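You operate a simulated robot arm through the tools that you are given. There is no shell and no other tool. Be economical: measure what you need, move in short steps, check, and stop when the job is done.

The job below is to be done with a simulated robot arm. You get a single attempt, and the scene is never put back.

TASK
Take the purple cup and put it on the silver steel disc.

It is judged by the outcome, as a careful person would: the job done as asked, and still so three seconds after it is handed in. It fails if anything else is knocked over, pushed out of place, dropped, spilled or broken.

THE ROBOT
A 6-joint arm with a two-finger parallel gripper, fixed in place. Base frame: the origin is at the foot of the arm, x ahead of it, y to its left, z up; the work surface is at about z = 0. Lengths are in mm, angles in rad, forces in N, time in s.
With the tool pointing down near the work surface it reaches from about 140 to 580 mm from the base axis. Its first joint turns from -1.152 to 1.152 rad. Payload 2.1 kg.
The TCP is the grasp point between the finger pads, 30 mm short of the fingertips. In the tool frame z runs along the fingers and y along their closing line. Largest opening 94 mm; finger width 28, thickness 10; the body of the gripper, 50 by 96 mm, starts 55 mm behind the TCP.
Orientation is that of the tool frame in the base frame, as a unit quaternion [x, y, z, w]. With the fingers straight down and closing along the base's y, the tool's x points along the base's -x, its y along +y and its z along -z.

THE INTERFACE
- The arm moves only by the tool move_arm. Its argument "commands" is a list of rows, each a list of 5 numbers: the gripper command, from -1 (fully open) to 1 (shut), values between in proportion, then the shift along the tool's x, y, z in mm, then the turn about the tool's z in rad. In form: [[claw, tx, ty, tz, spin], ...]. A call has 1 to 8 rows; each row is the pose to reach, as a shift and turn from the pose commanded when the call began, along the tool's axes at that moment. A row lasts 0.2 s, in which the tool goes at most 50 mm and 0.15 rad; a call with a longer step from one row to the next is refused whole, and so is a gripper value outside its range. A pose out of reach is approached as far as the arm can. The call stops where the force on the tool passes 40 N (or 10 N more than at its start, if that is more) or the arm is blocked; 0.2 s more then pass. The fingers move at their own pace (about 72 mm/s each) and stop on an object; they squeeze with about 31 N. The grip force told is the motor's: it shows also when the fingers shut on nothing. Time passes only in rows, and 0.2 s behind the last, so rows that repeat a pose let the fingers close. It gives the time, the measured TCP pose, the force on the tool (base axes), the opening and the grip force at its end, in the units of the frame above (readings bear some noise).
- Cameras (640 x 400 px; columns grow to the right, rows downward): "scene" is fixed at [52.9, -376.8, 473.3]; the picture's right is [0.76, -0.65, 0.00], its down [-0.44, -0.51, -0.74] and it looks along [0.48, 0.56, -0.67] (base axes); focal length 214 px, centre (320, 200). "wrist" rides on the gripper at [-37, 0, -58] in the tool frame; the picture's right is [0.00, -1.00, 0.00], its down [0.97, 0.00, -0.24] and it looks along [0.24, 0.00, 0.97] (tool axes); focal length 218 px, centre (320, 200). There is no depth. A picture from a camera that has moved, and an enlarged one, comes with that camera's place and axes in the base frame and with its lens.
- get_image(camera): a new picture of that camera. The clock stands still meanwhile.
- zoom(camera, box): a new picture of the part [left, top, right, bottom] of that camera's present view, enlarged. The clock stands still meanwhile.
- job_done(): hands the job in; it is judged then, once.

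Go step by step. Nothing tells you positions but the pictures and the camera data: compare them with the known pose of the tool, close in by small moves and look again before you grip or let go. The budget is 90 turns and 42 pictures, counting those below and the enlarged ones. Unless the task says otherwise, let go and move clear before handing in, and close with one line.

The tools are called after ">>>" by a JSON object that holds its "name" and its "arguments". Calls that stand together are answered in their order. move_arm: Moves the arm, as the interface text tells. Its arguments: {"type":"object","properties":{"commands":{"type":"array","items":{"type":"array","items":{"type":"number"}}}},"required":["commands"]} The other tools are called the same way: get_image (camera) takes a picture; zoom (camera, box) takes an enlarged picture of a part of a camera's view; job_done () hands the job in.

At the start:

```text
time: 0.0
tool_pos: [283.2, 66.3, 307.1]
orientation: [0.001, 1.0, 0.0, 0.001]
force: [1.1, 0.1, -1.3]
width: 94.2
finger_force: 0.1
```

scene: 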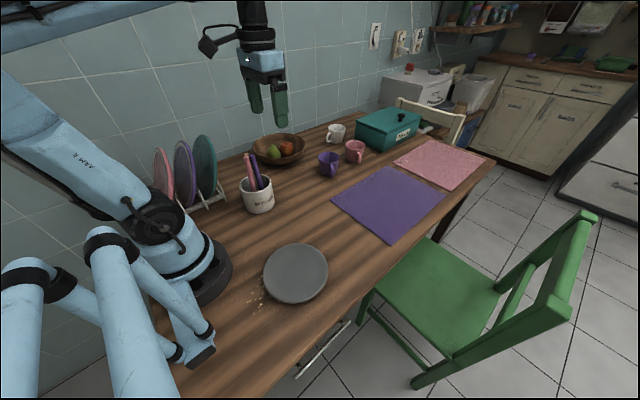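
wrist: 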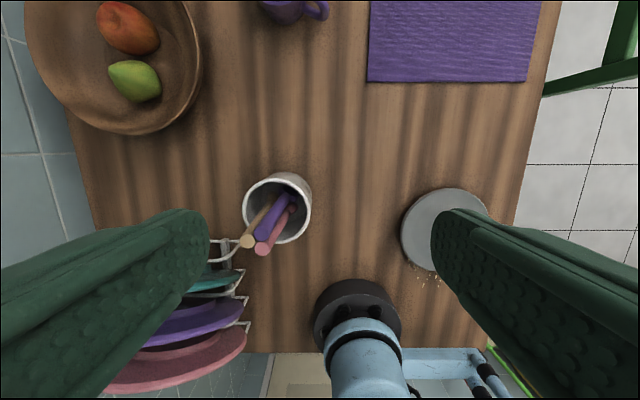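

I see a purple cup at about (506, 106) and a grey disc near (178, -137). I'll look closer at both first.

>>> {"name": "zoom", "arguments": {"camera": "scene", "box": [280, 110, 400, 185]}}

>>> {"name": "zoom", "arguments": {"camera": "scene", "box": [220, 220, 380, 320]}}

```text
5.33 times, centred on (340, 148) of scene
camera zoom: at [52.9, -376.8, 473.3], right [0.76, -0.65, 0.0], down [-0.44, -0.51, -0.74], along [0.48, 0.56, -0.67], focal length 1144 px, centre (213, 480)
```

zoom: 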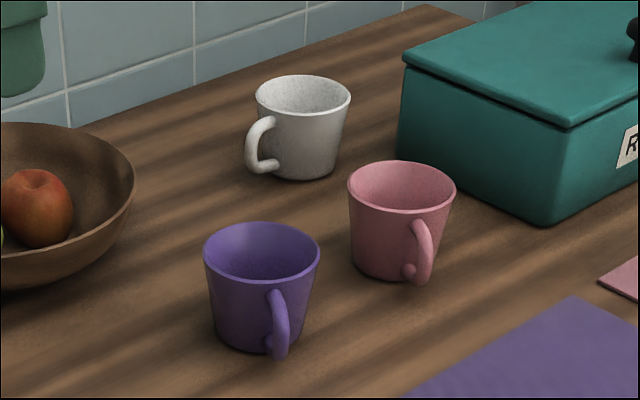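

```text
4.00 times, centred on (300, 270) of scene
camera zoom: at [52.9, -376.8, 473.3], right [0.76, -0.65, 0.0], down [-0.44, -0.51, -0.74], along [0.48, 0.56, -0.67], focal length 858 px, centre (400, -80)
```

zoom: 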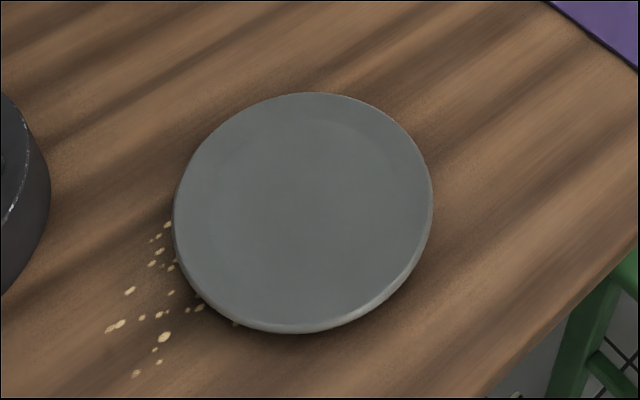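

The purple cup stands at about (523, 121), rim ~79 mm wide and 65 mm high, with its handle towards -y. The disc lies near (180, -137). I'll hover over the cup and look.

>>> {"name": "move_arm", "arguments": {"commands": [[-1, -40, 9, 12, 0], [-1, -80, 18, 24, 0], [-1, -120, 27, 36, 0], [-1, -160, 36, 48, 0], [-1, -200, 45, 60, 0], [-1, -240, 55, 72, 0], [-1, -240, 55, 72, 0]]}}

>>> {"name": "get_image", "arguments": {"camera": "wrist"}}

```text
time: 1.6
tool_pos: [523.5, 121.1, 236.4]
orientation: [0.0, 1.0, -0.001, 0.001]
force: [0.2, -0.1, -1.2]
width: 94.0
finger_force: 0.0
```

```text
37 pictures are left
camera wrist: at [560.8, 121.1, 295.7], right [0.0, -1.0, 0.0], down [-0.97, 0.0, 0.24], along [-0.24, 0.0, -0.97], focal length 218 px, centre (320, 200)
```

wrist: 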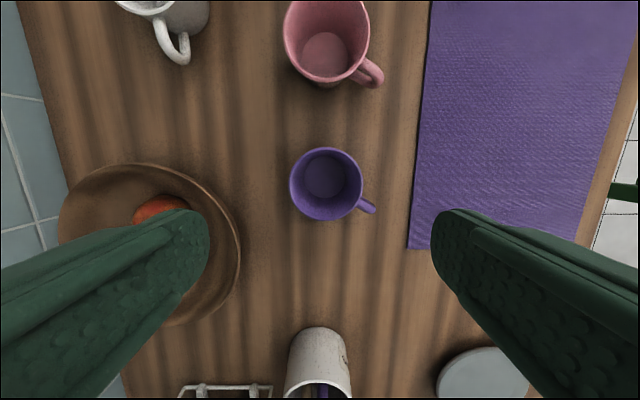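

The rim centre works out at about (520, 115), with the handle towards (-0.48, -0.88). I'll turn by -1.07 rad so the fingers close across the handle, centre over the cup and descend a little.

>>> {"name": "move_arm", "arguments": {"commands": [[-1, 0, -1, 8, -0.134], [-1, 1, -2, 16, -0.268], [-1, 2, -3, 24, -0.402], [-1, 3, -4, 32, -0.536], [-1, 3.5, -5.5, 40, -0.67], [-1, 3.5, -5.5, 48, -0.804], [-1, 3.5, -5.5, 56, -0.938], [-1, 3.5, -5.5, 60, -1.07]]}}

>>> {"name": "get_image", "arguments": {"camera": "wrist"}}

>>> {"name": "get_image", "arguments": {"camera": "scene"}}

```text
time: 3.4
tool_pos: [520.3, 115.5, 175.2]
orientation: [-0.511, 0.86, -0.001, 0.0]
force: [-0.5, -0.1, 0.7]
width: 93.8
finger_force: 0.0
```

```text
36 pictures are left
camera wrist: at [538.2, 147.8, 235.0], right [0.88, -0.48, 0.0], down [-0.47, -0.85, 0.24], along [-0.11, -0.21, -0.97], focal length 218 px, centre (320, 200)
```

wrist: 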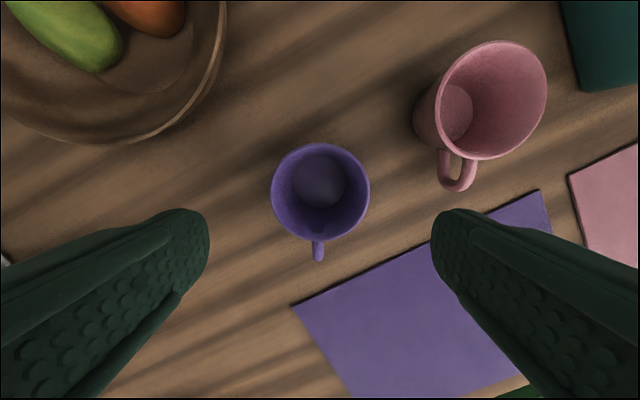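

```text
35 pictures are left
```

scene: 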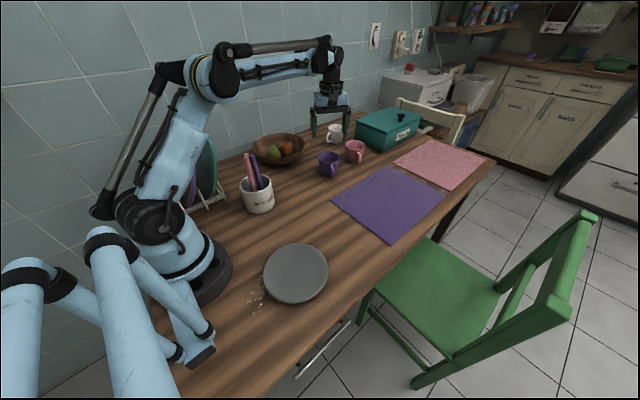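

The fingers straddle the cup evenly, with the handle between them and the pink cup well clear. I'll lower the fingertips to just above the rim and check.

>>> {"name": "move_arm", "arguments": {"commands": [[-1, -2, 0, 25, 0], [-1, -2, 0, 50, 0], [-1, -2, 0, 73, 0], [-1, -2, 0, 73, 0]]}}

>>> {"name": "get_image", "arguments": {"camera": "wrist"}}

>>> {"name": "zoom", "arguments": {"camera": "scene", "box": [280, 110, 400, 185]}}

```text
time: 4.4
tool_pos: [521.2, 116.8, 103.1]
orientation: [-0.51, 0.86, -0.001, 0.0]
force: [-0.5, 1.0, -0.5]
width: 94.0
finger_force: 0.0
```

```text
34 pictures are left
camera wrist: at [539.6, 149.4, 162.0], right [0.88, -0.48, 0.0], down [-0.47, -0.85, 0.24], along [-0.11, -0.21, -0.97], focal length 218 px, centre (320, 200)
```

wrist: 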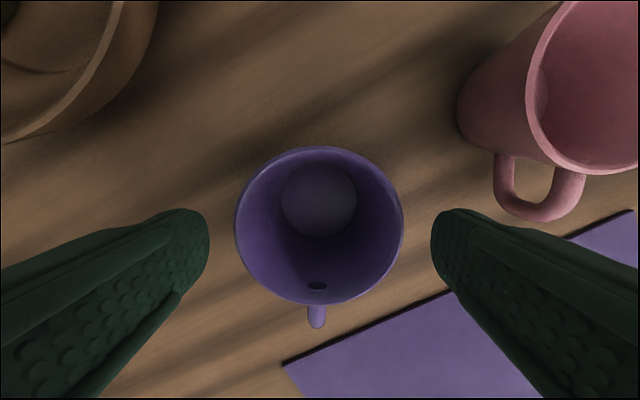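

```text
5.33 times, centred on (340, 148) of scene
camera zoom: at [52.9, -376.8, 473.3], right [0.76, -0.65, 0.0], down [-0.44, -0.51, -0.74], along [0.48, 0.56, -0.67], focal length 1144 px, centre (213, 480)
```

zoom: 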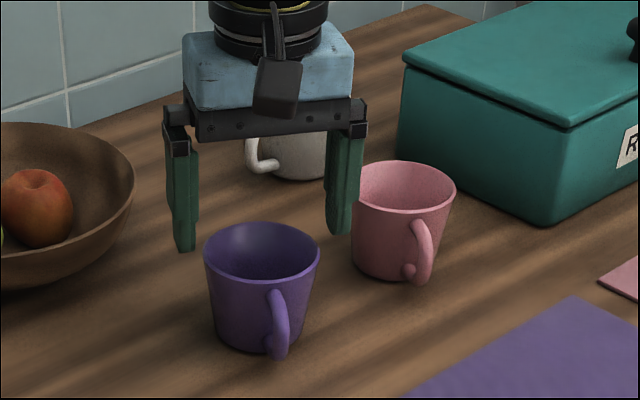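

The cup is centred between the fingers with about 8 mm to spare on each side. I'll go down to z≈42 and check before closing.

>>> {"name": "move_arm", "arguments": {"commands": [[-1, -1, 0, 20, 0], [-1, -1, 0, 40, 0], [-1, -1, 0, 61, 0], [-1, -1, 0, 61, 0]]}}

>>> {"name": "zoom", "arguments": {"camera": "scene", "box": [280, 110, 400, 185]}}

```text
time: 5.4
tool_pos: [523.7, 115.6, 42.2]
orientation: [-0.51, 0.86, -0.001, 0.001]
force: [-0.5, 1.0, -0.5]
width: 93.9
finger_force: 0.0
```

```text
5.33 times, centred on (340, 148) of scene
camera zoom: at [52.9, -376.8, 473.3], right [0.76, -0.65, 0.0], down [-0.44, -0.51, -0.74], along [0.48, 0.56, -0.67], focal length 1144 px, centre (213, 480)
```

zoom: 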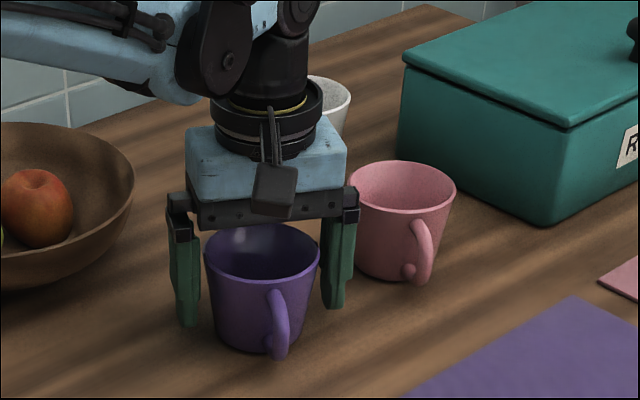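

Both fingers sit beside the cup and clear of the pink cup. I'll close now.

>>> {"name": "move_arm", "arguments": {"commands": [[-0.4, 0, 0, 0, 0], [0.2, 0, 0, 0, 0], [1, 0, 0, 0, 0], [1, 0, 0, 0, 0], [1, 0, 0, 0, 0]]}}

```text
time: 6.6
tool_pos: [524.0, 116.5, 40.9]
orientation: [-0.509, 0.861, -0.002, 0.001]
force: [0.5, 0.3, -0.4]
width: 82.4
finger_force: 31.4
```

The grip holds at 82 mm, so the pads are bearing near the rim. I'll lift a little and check that it holds.

>>> {"name": "move_arm", "arguments": {"commands": [[1, 0, 0, -5, 0], [1, 0, 0, -15, 0], [1, 0, 0, -30, 0], [1, 0, 0, -30, 0]]}}

>>> {"name": "zoom", "arguments": {"camera": "scene", "box": [280, 110, 400, 185]}}

>>> {"name": "get_image", "arguments": {"camera": "wrist"}}

```text
time: 7.6
tool_pos: [522.7, 118.2, 71.1]
orientation: [-0.509, 0.861, -0.001, 0.0]
force: [-0.4, 0.4, -0.4]
width: 82.2
finger_force: 30.8
```

```text
5.33 times, centred on (340, 148) of scene
camera zoom: at [52.9, -376.8, 473.3], right [0.76, -0.65, 0.0], down [-0.44, -0.51, -0.74], along [0.48, 0.56, -0.67], focal length 1144 px, centre (213, 480)
```

zoom: 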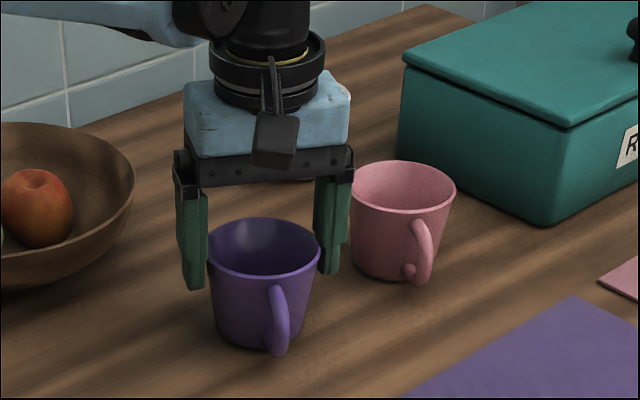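

```text
30 pictures are left
camera wrist: at [540.3, 150.2, 131.3], right [0.88, -0.48, 0.0], down [-0.47, -0.85, 0.24], along [-0.11, -0.21, -0.97], focal length 218 px, centre (320, 200)
```

wrist: 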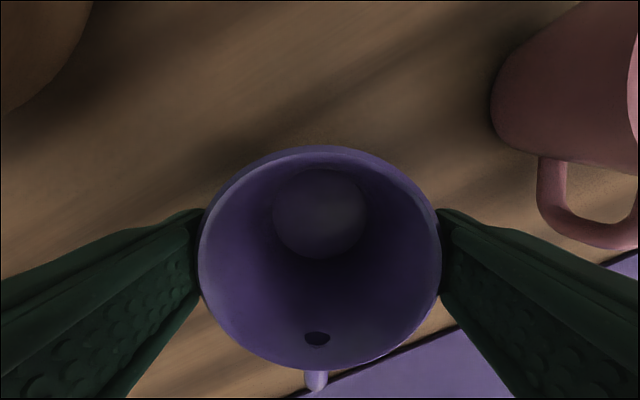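

The fingers rose 30 mm but the cup only about 4 mm, so it slid until its rim reached the pads. I'll raise a few mm more to see whether it holds now.

>>> {"name": "move_arm", "arguments": {"commands": [[1, 0, 0, -2, 0], [1, 0, 0, -4, 0], [1, 0, 0, -6, 0]]}}

>>> {"name": "zoom", "arguments": {"camera": "scene", "box": [280, 110, 400, 185]}}

```text
time: 8.4
tool_pos: [522.5, 117.8, 78.3]
orientation: [-0.51, 0.86, -0.001, 0.001]
force: [0.6, -0.5, -2.3]
width: 82.4
finger_force: 30.9
```

```text
5.33 times, centred on (340, 148) of scene
camera zoom: at [52.9, -376.8, 473.3], right [0.76, -0.65, 0.0], down [-0.44, -0.51, -0.74], along [0.48, 0.56, -0.67], focal length 1144 px, centre (213, 480)
```

zoom: 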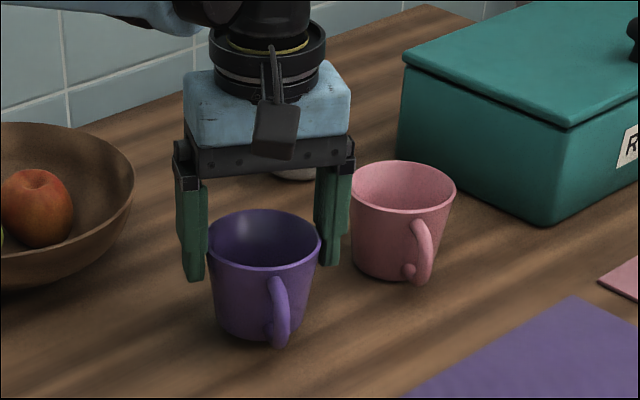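

It now follows the gripper, with its rim at the pads. I'll lift on gently to about z=140.

>>> {"name": "move_arm", "arguments": {"commands": [[1, 0, 0, -8, 0], [1, 0, 0, -18, 0], [1, 0, 0, -30, 0], [1, 0, 0, -42, 0], [1, 0, 0, -54, 0], [1, 0, 0, -62, 0], [1, 0, 0, -62, 0]]}}

>>> {"name": "zoom", "arguments": {"camera": "scene", "box": [280, 110, 400, 185]}}

>>> {"name": "get_image", "arguments": {"camera": "wrist"}}

```text
time: 10.0
tool_pos: [523.3, 117.9, 140.3]
orientation: [-0.508, 0.861, -0.001, 0.0]
force: [0.4, 0.0, -1.8]
width: 82.2
finger_force: 31.1
```

```text
5.33 times, centred on (340, 148) of scene
camera zoom: at [52.9, -376.8, 473.3], right [0.76, -0.65, 0.0], down [-0.44, -0.51, -0.74], along [0.48, 0.56, -0.67], focal length 1144 px, centre (213, 480)
```

zoom: 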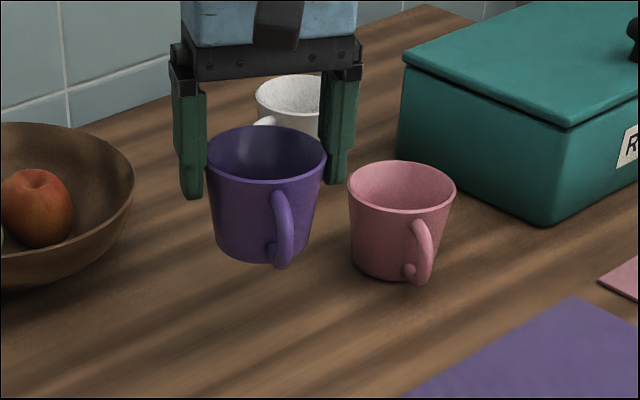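

```text
27 pictures are left
camera wrist: at [539.8, 150.4, 199.3], right [0.88, -0.48, 0.0], down [-0.47, -0.85, 0.24], along [-0.11, -0.21, -0.97], focal length 218 px, centre (320, 200)
```

wrist: 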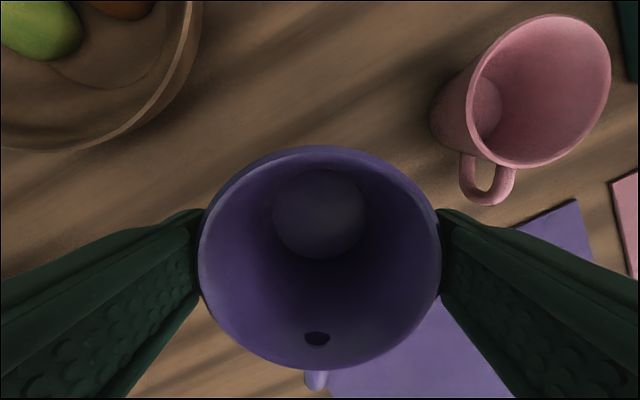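

The view of the cup is unchanged, so the hold is firm. I'll carry it halfway to the disc at this height, turning gradually with the arm.

>>> {"name": "move_arm", "arguments": {"commands": [[1, 9, 4, 0, 0.03], [1, 27, 12, 0, 0.08], [1, 59, 27, 0, 0.14], [1, 91, 41, 0, 0.21], [1, 123, 55, 0, 0.28], [1, 155, 70, 0, 0.35], [1, 182, 82, 0, 0.41], [1, 198, 89, 0, 0.44]]}}

>>> {"name": "get_image", "arguments": {"camera": "scene"}}

```text
time: 11.8
tool_pos: [349.2, -12.1, 140.4]
orientation: [-0.308, 0.951, -0.001, 0.001]
force: [0.1, -0.8, -2.4]
width: 82.6
finger_force: 30.6
```

```text
26 pictures are left
```

scene: 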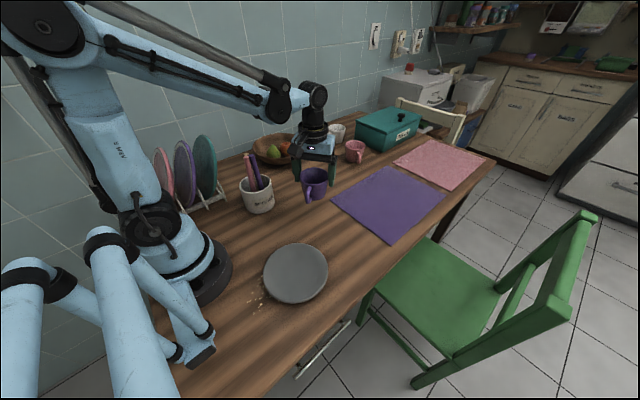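

The cup is held steadily at the halfway point and the path ahead is clear. I'll carry it on to above the disc.

>>> {"name": "move_arm", "arguments": {"commands": [[1, 10, 0, 0, 0.03], [1, 30, -1, 0, 0.08], [1, 65, -2, 0, 0.15], [1, 100, -3, 0, 0.22], [1, 135, -4, 0, 0.29], [1, 170, -5, 0, 0.36], [1, 200, -6, 0, 0.41], [1, 215, -6, 0, 0.44]]}}

>>> {"name": "get_image", "arguments": {"camera": "wrist"}}

>>> {"name": "get_image", "arguments": {"camera": "scene"}}

```text
time: 13.6
tool_pos: [177.3, -145.0, 139.6]
orientation: [-0.094, 0.996, 0.0, 0.002]
force: [-0.2, -0.1, -1.8]
width: 82.2
finger_force: 30.9
```

```text
25 pictures are left
camera wrist: at [214.1, -137.8, 199.3], right [0.19, -0.98, 0.0], down [-0.95, -0.18, 0.24], along [-0.23, -0.05, -0.97], focal length 218 px, centre (320, 200)
```

wrist: 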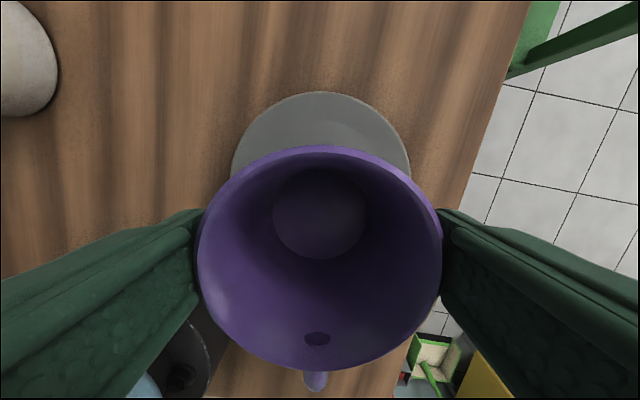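

```text
24 pictures are left
```

scene: 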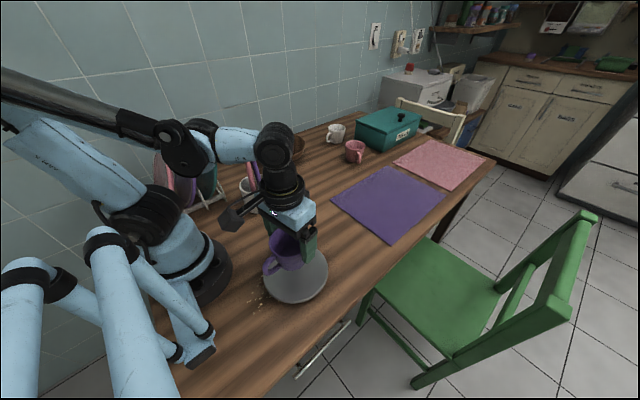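

The cup is above the disc, which I take to be centred near (184, -144). I'll shift 5 mm in +x and lower to just above it.

>>> {"name": "move_arm", "arguments": {"commands": [[1, -2, 0, 8, 0], [1, -4, 0, 18, 0], [1, -5, 0, 30, 0], [1, -5, 0, 40, 0], [1, -5, 0, 46, 0], [1, -5, 0, 46, 0]]}}

>>> {"name": "zoom", "arguments": {"camera": "scene", "box": [220, 220, 380, 320]}}

```text
time: 15.0
tool_pos: [183.5, -142.7, 93.5]
orientation: [-0.094, 0.996, -0.001, 0.001]
force: [-0.4, 0.4, -1.3]
width: 82.7
finger_force: 31.6
```

```text
4.00 times, centred on (300, 270) of scene
camera zoom: at [52.9, -376.8, 473.3], right [0.76, -0.65, 0.0], down [-0.44, -0.51, -0.74], along [0.48, 0.56, -0.67], focal length 858 px, centre (400, -80)
```

zoom: 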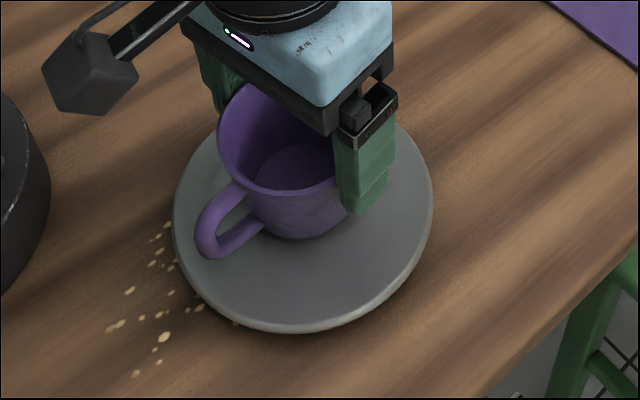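

Cup is centred over the disc, some 10–15 mm above it. I'll lower in small steps and watch the force.

>>> {"name": "move_arm", "arguments": {"commands": [[1, 0, 0, 2, 0], [1, 0, 0, 4, 0], [1, 0, 0, 6, 0], [1, 0, 0, 8, 0], [1, 0, 0, 8, 0]]}}

>>> {"name": "zoom", "arguments": {"camera": "scene", "box": [220, 220, 380, 320]}}

```text
time: 16.2
tool_pos: [183.0, -145.0, 85.4]
orientation: [-0.094, 0.996, -0.001, 0.001]
force: [-1.6, 1.7, 22.4]
width: 82.2
finger_force: 31.0
```

```text
4.00 times, centred on (300, 270) of scene
camera zoom: at [52.8, -376.8, 473.4], right [0.76, -0.65, 0.0], down [-0.44, -0.51, -0.74], along [0.48, 0.56, -0.67], focal length 858 px, centre (400, -80)
```

zoom: 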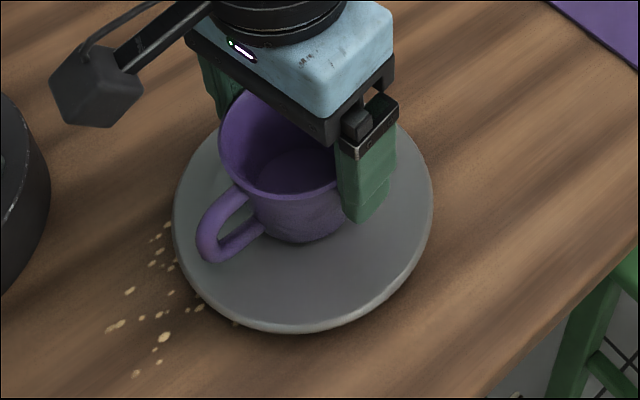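

There is contact, with 22 N upward, so the cup is on the disc. I'll ease up slightly to relieve the pressure, then open slowly.

>>> {"name": "move_arm", "arguments": {"commands": [[1, 0, 0, -1, 0], [1, 0, 0, -1, 0]]}}

```text
time: 16.8
tool_pos: [183.3, -142.5, 86.4]
orientation: [-0.094, 0.996, -0.001, 0.001]
force: [-0.3, -0.2, -0.9]
width: 81.9
finger_force: 31.2
```

The force is near zero, so the cup is just touching. I'll go 0.5 mm down and release.

>>> {"name": "move_arm", "arguments": {"commands": [[1, 0, 0, 0.5, 0], [0.6, 0, 0, 0.5, 0], [-0.7, 0, 0, 0.5, 0], [-0.85, 0, 0, 0.5, 0], [-1, 0, 0, 0.5, 0], [-1, 0, 0, 0.5, 0]]}}

>>> {"name": "zoom", "arguments": {"camera": "scene", "box": [220, 220, 380, 320]}}

>>> {"name": "get_image", "arguments": {"camera": "wrist"}}

```text
time: 18.2
tool_pos: [184.0, -144.6, 85.3]
orientation: [-0.094, 0.996, -0.001, 0.002]
force: [0.7, -0.4, -0.3]
width: 93.7
finger_force: 0.0
```

```text
4.00 times, centred on (300, 270) of scene
camera zoom: at [52.9, -376.8, 473.3], right [0.76, -0.65, 0.0], down [-0.44, -0.51, -0.74], along [0.48, 0.56, -0.67], focal length 858 px, centre (400, -80)
```

zoom: 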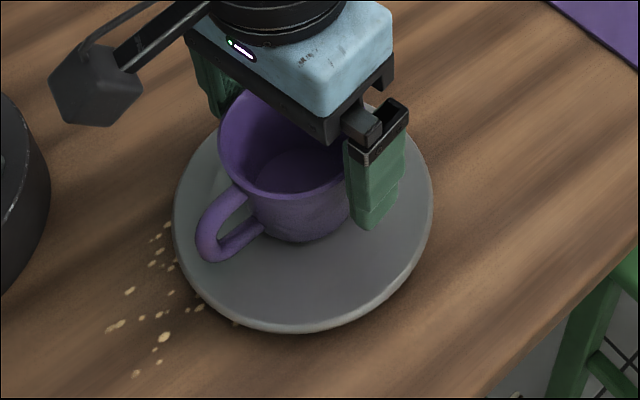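

```text
20 pictures are left
camera wrist: at [219.9, -136.2, 145.4], right [0.19, -0.98, 0.0], down [-0.95, -0.18, 0.24], along [-0.23, -0.05, -0.97], focal length 218 px, centre (320, 200)
```

wrist: 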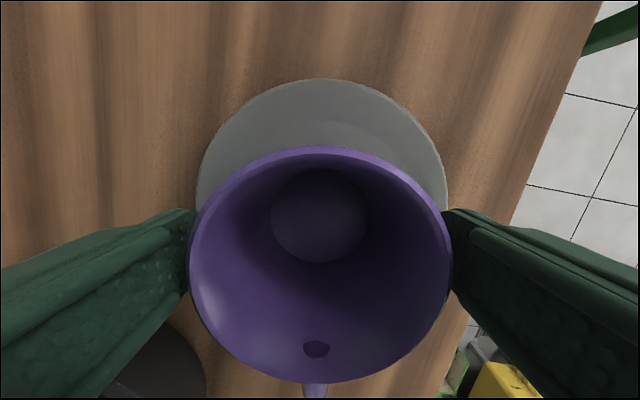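

The cup sits flat on the disc and the fingers are open. I'll raise straight up slowly.

>>> {"name": "move_arm", "arguments": {"commands": [[-1, 0, 0, -5, 0], [-1, 0, 0, -12, 0], [-1, 0, 0, -22, 0], [-1, 0, 0, -35, 0], [-1, 0, 0, -60, 0], [-1, 0, 0, -95, 0], [-1, 0, 0, -130, 0], [-1, 0, 0, -130, 0]]}}

>>> {"name": "get_image", "arguments": {"camera": "scene"}}

>>> {"name": "get_image", "arguments": {"camera": "wrist"}}

```text
time: 20.0
tool_pos: [183.4, -143.2, 215.8]
orientation: [-0.094, 0.996, -0.001, 0.001]
force: [0.4, 0.1, -0.8]
width: 94.1
finger_force: 0.1
```

```text
19 pictures are left
```

scene: 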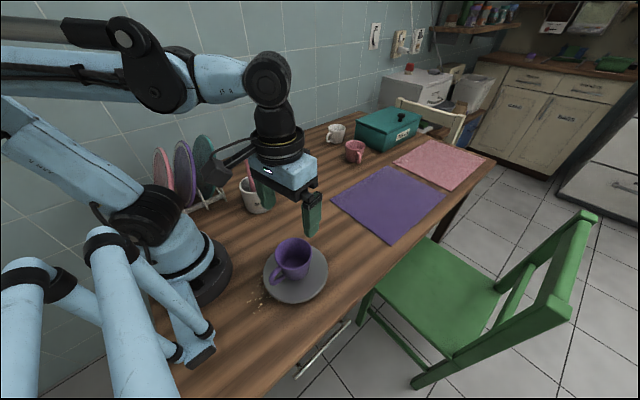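

```text
18 pictures are left
camera wrist: at [219.7, -135.7, 275.9], right [0.19, -0.98, 0.0], down [-0.95, -0.18, 0.24], along [-0.23, -0.05, -0.97], focal length 218 px, centre (320, 200)
```

wrist: 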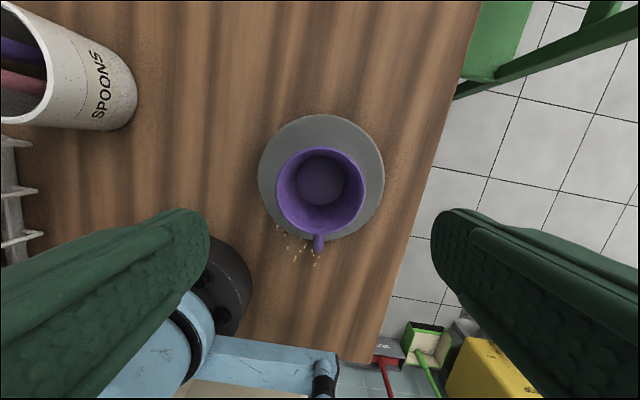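

The purple cup stands upright near the middle of the disc, the gripper is clear and nothing else has moved. I'm handing it in.

>>> {"name": "job_done", "arguments": {}}

```text
The job is handed in.
```

The purple cup is standing upright on the silver steel disc, released, and the arm is clear of it.
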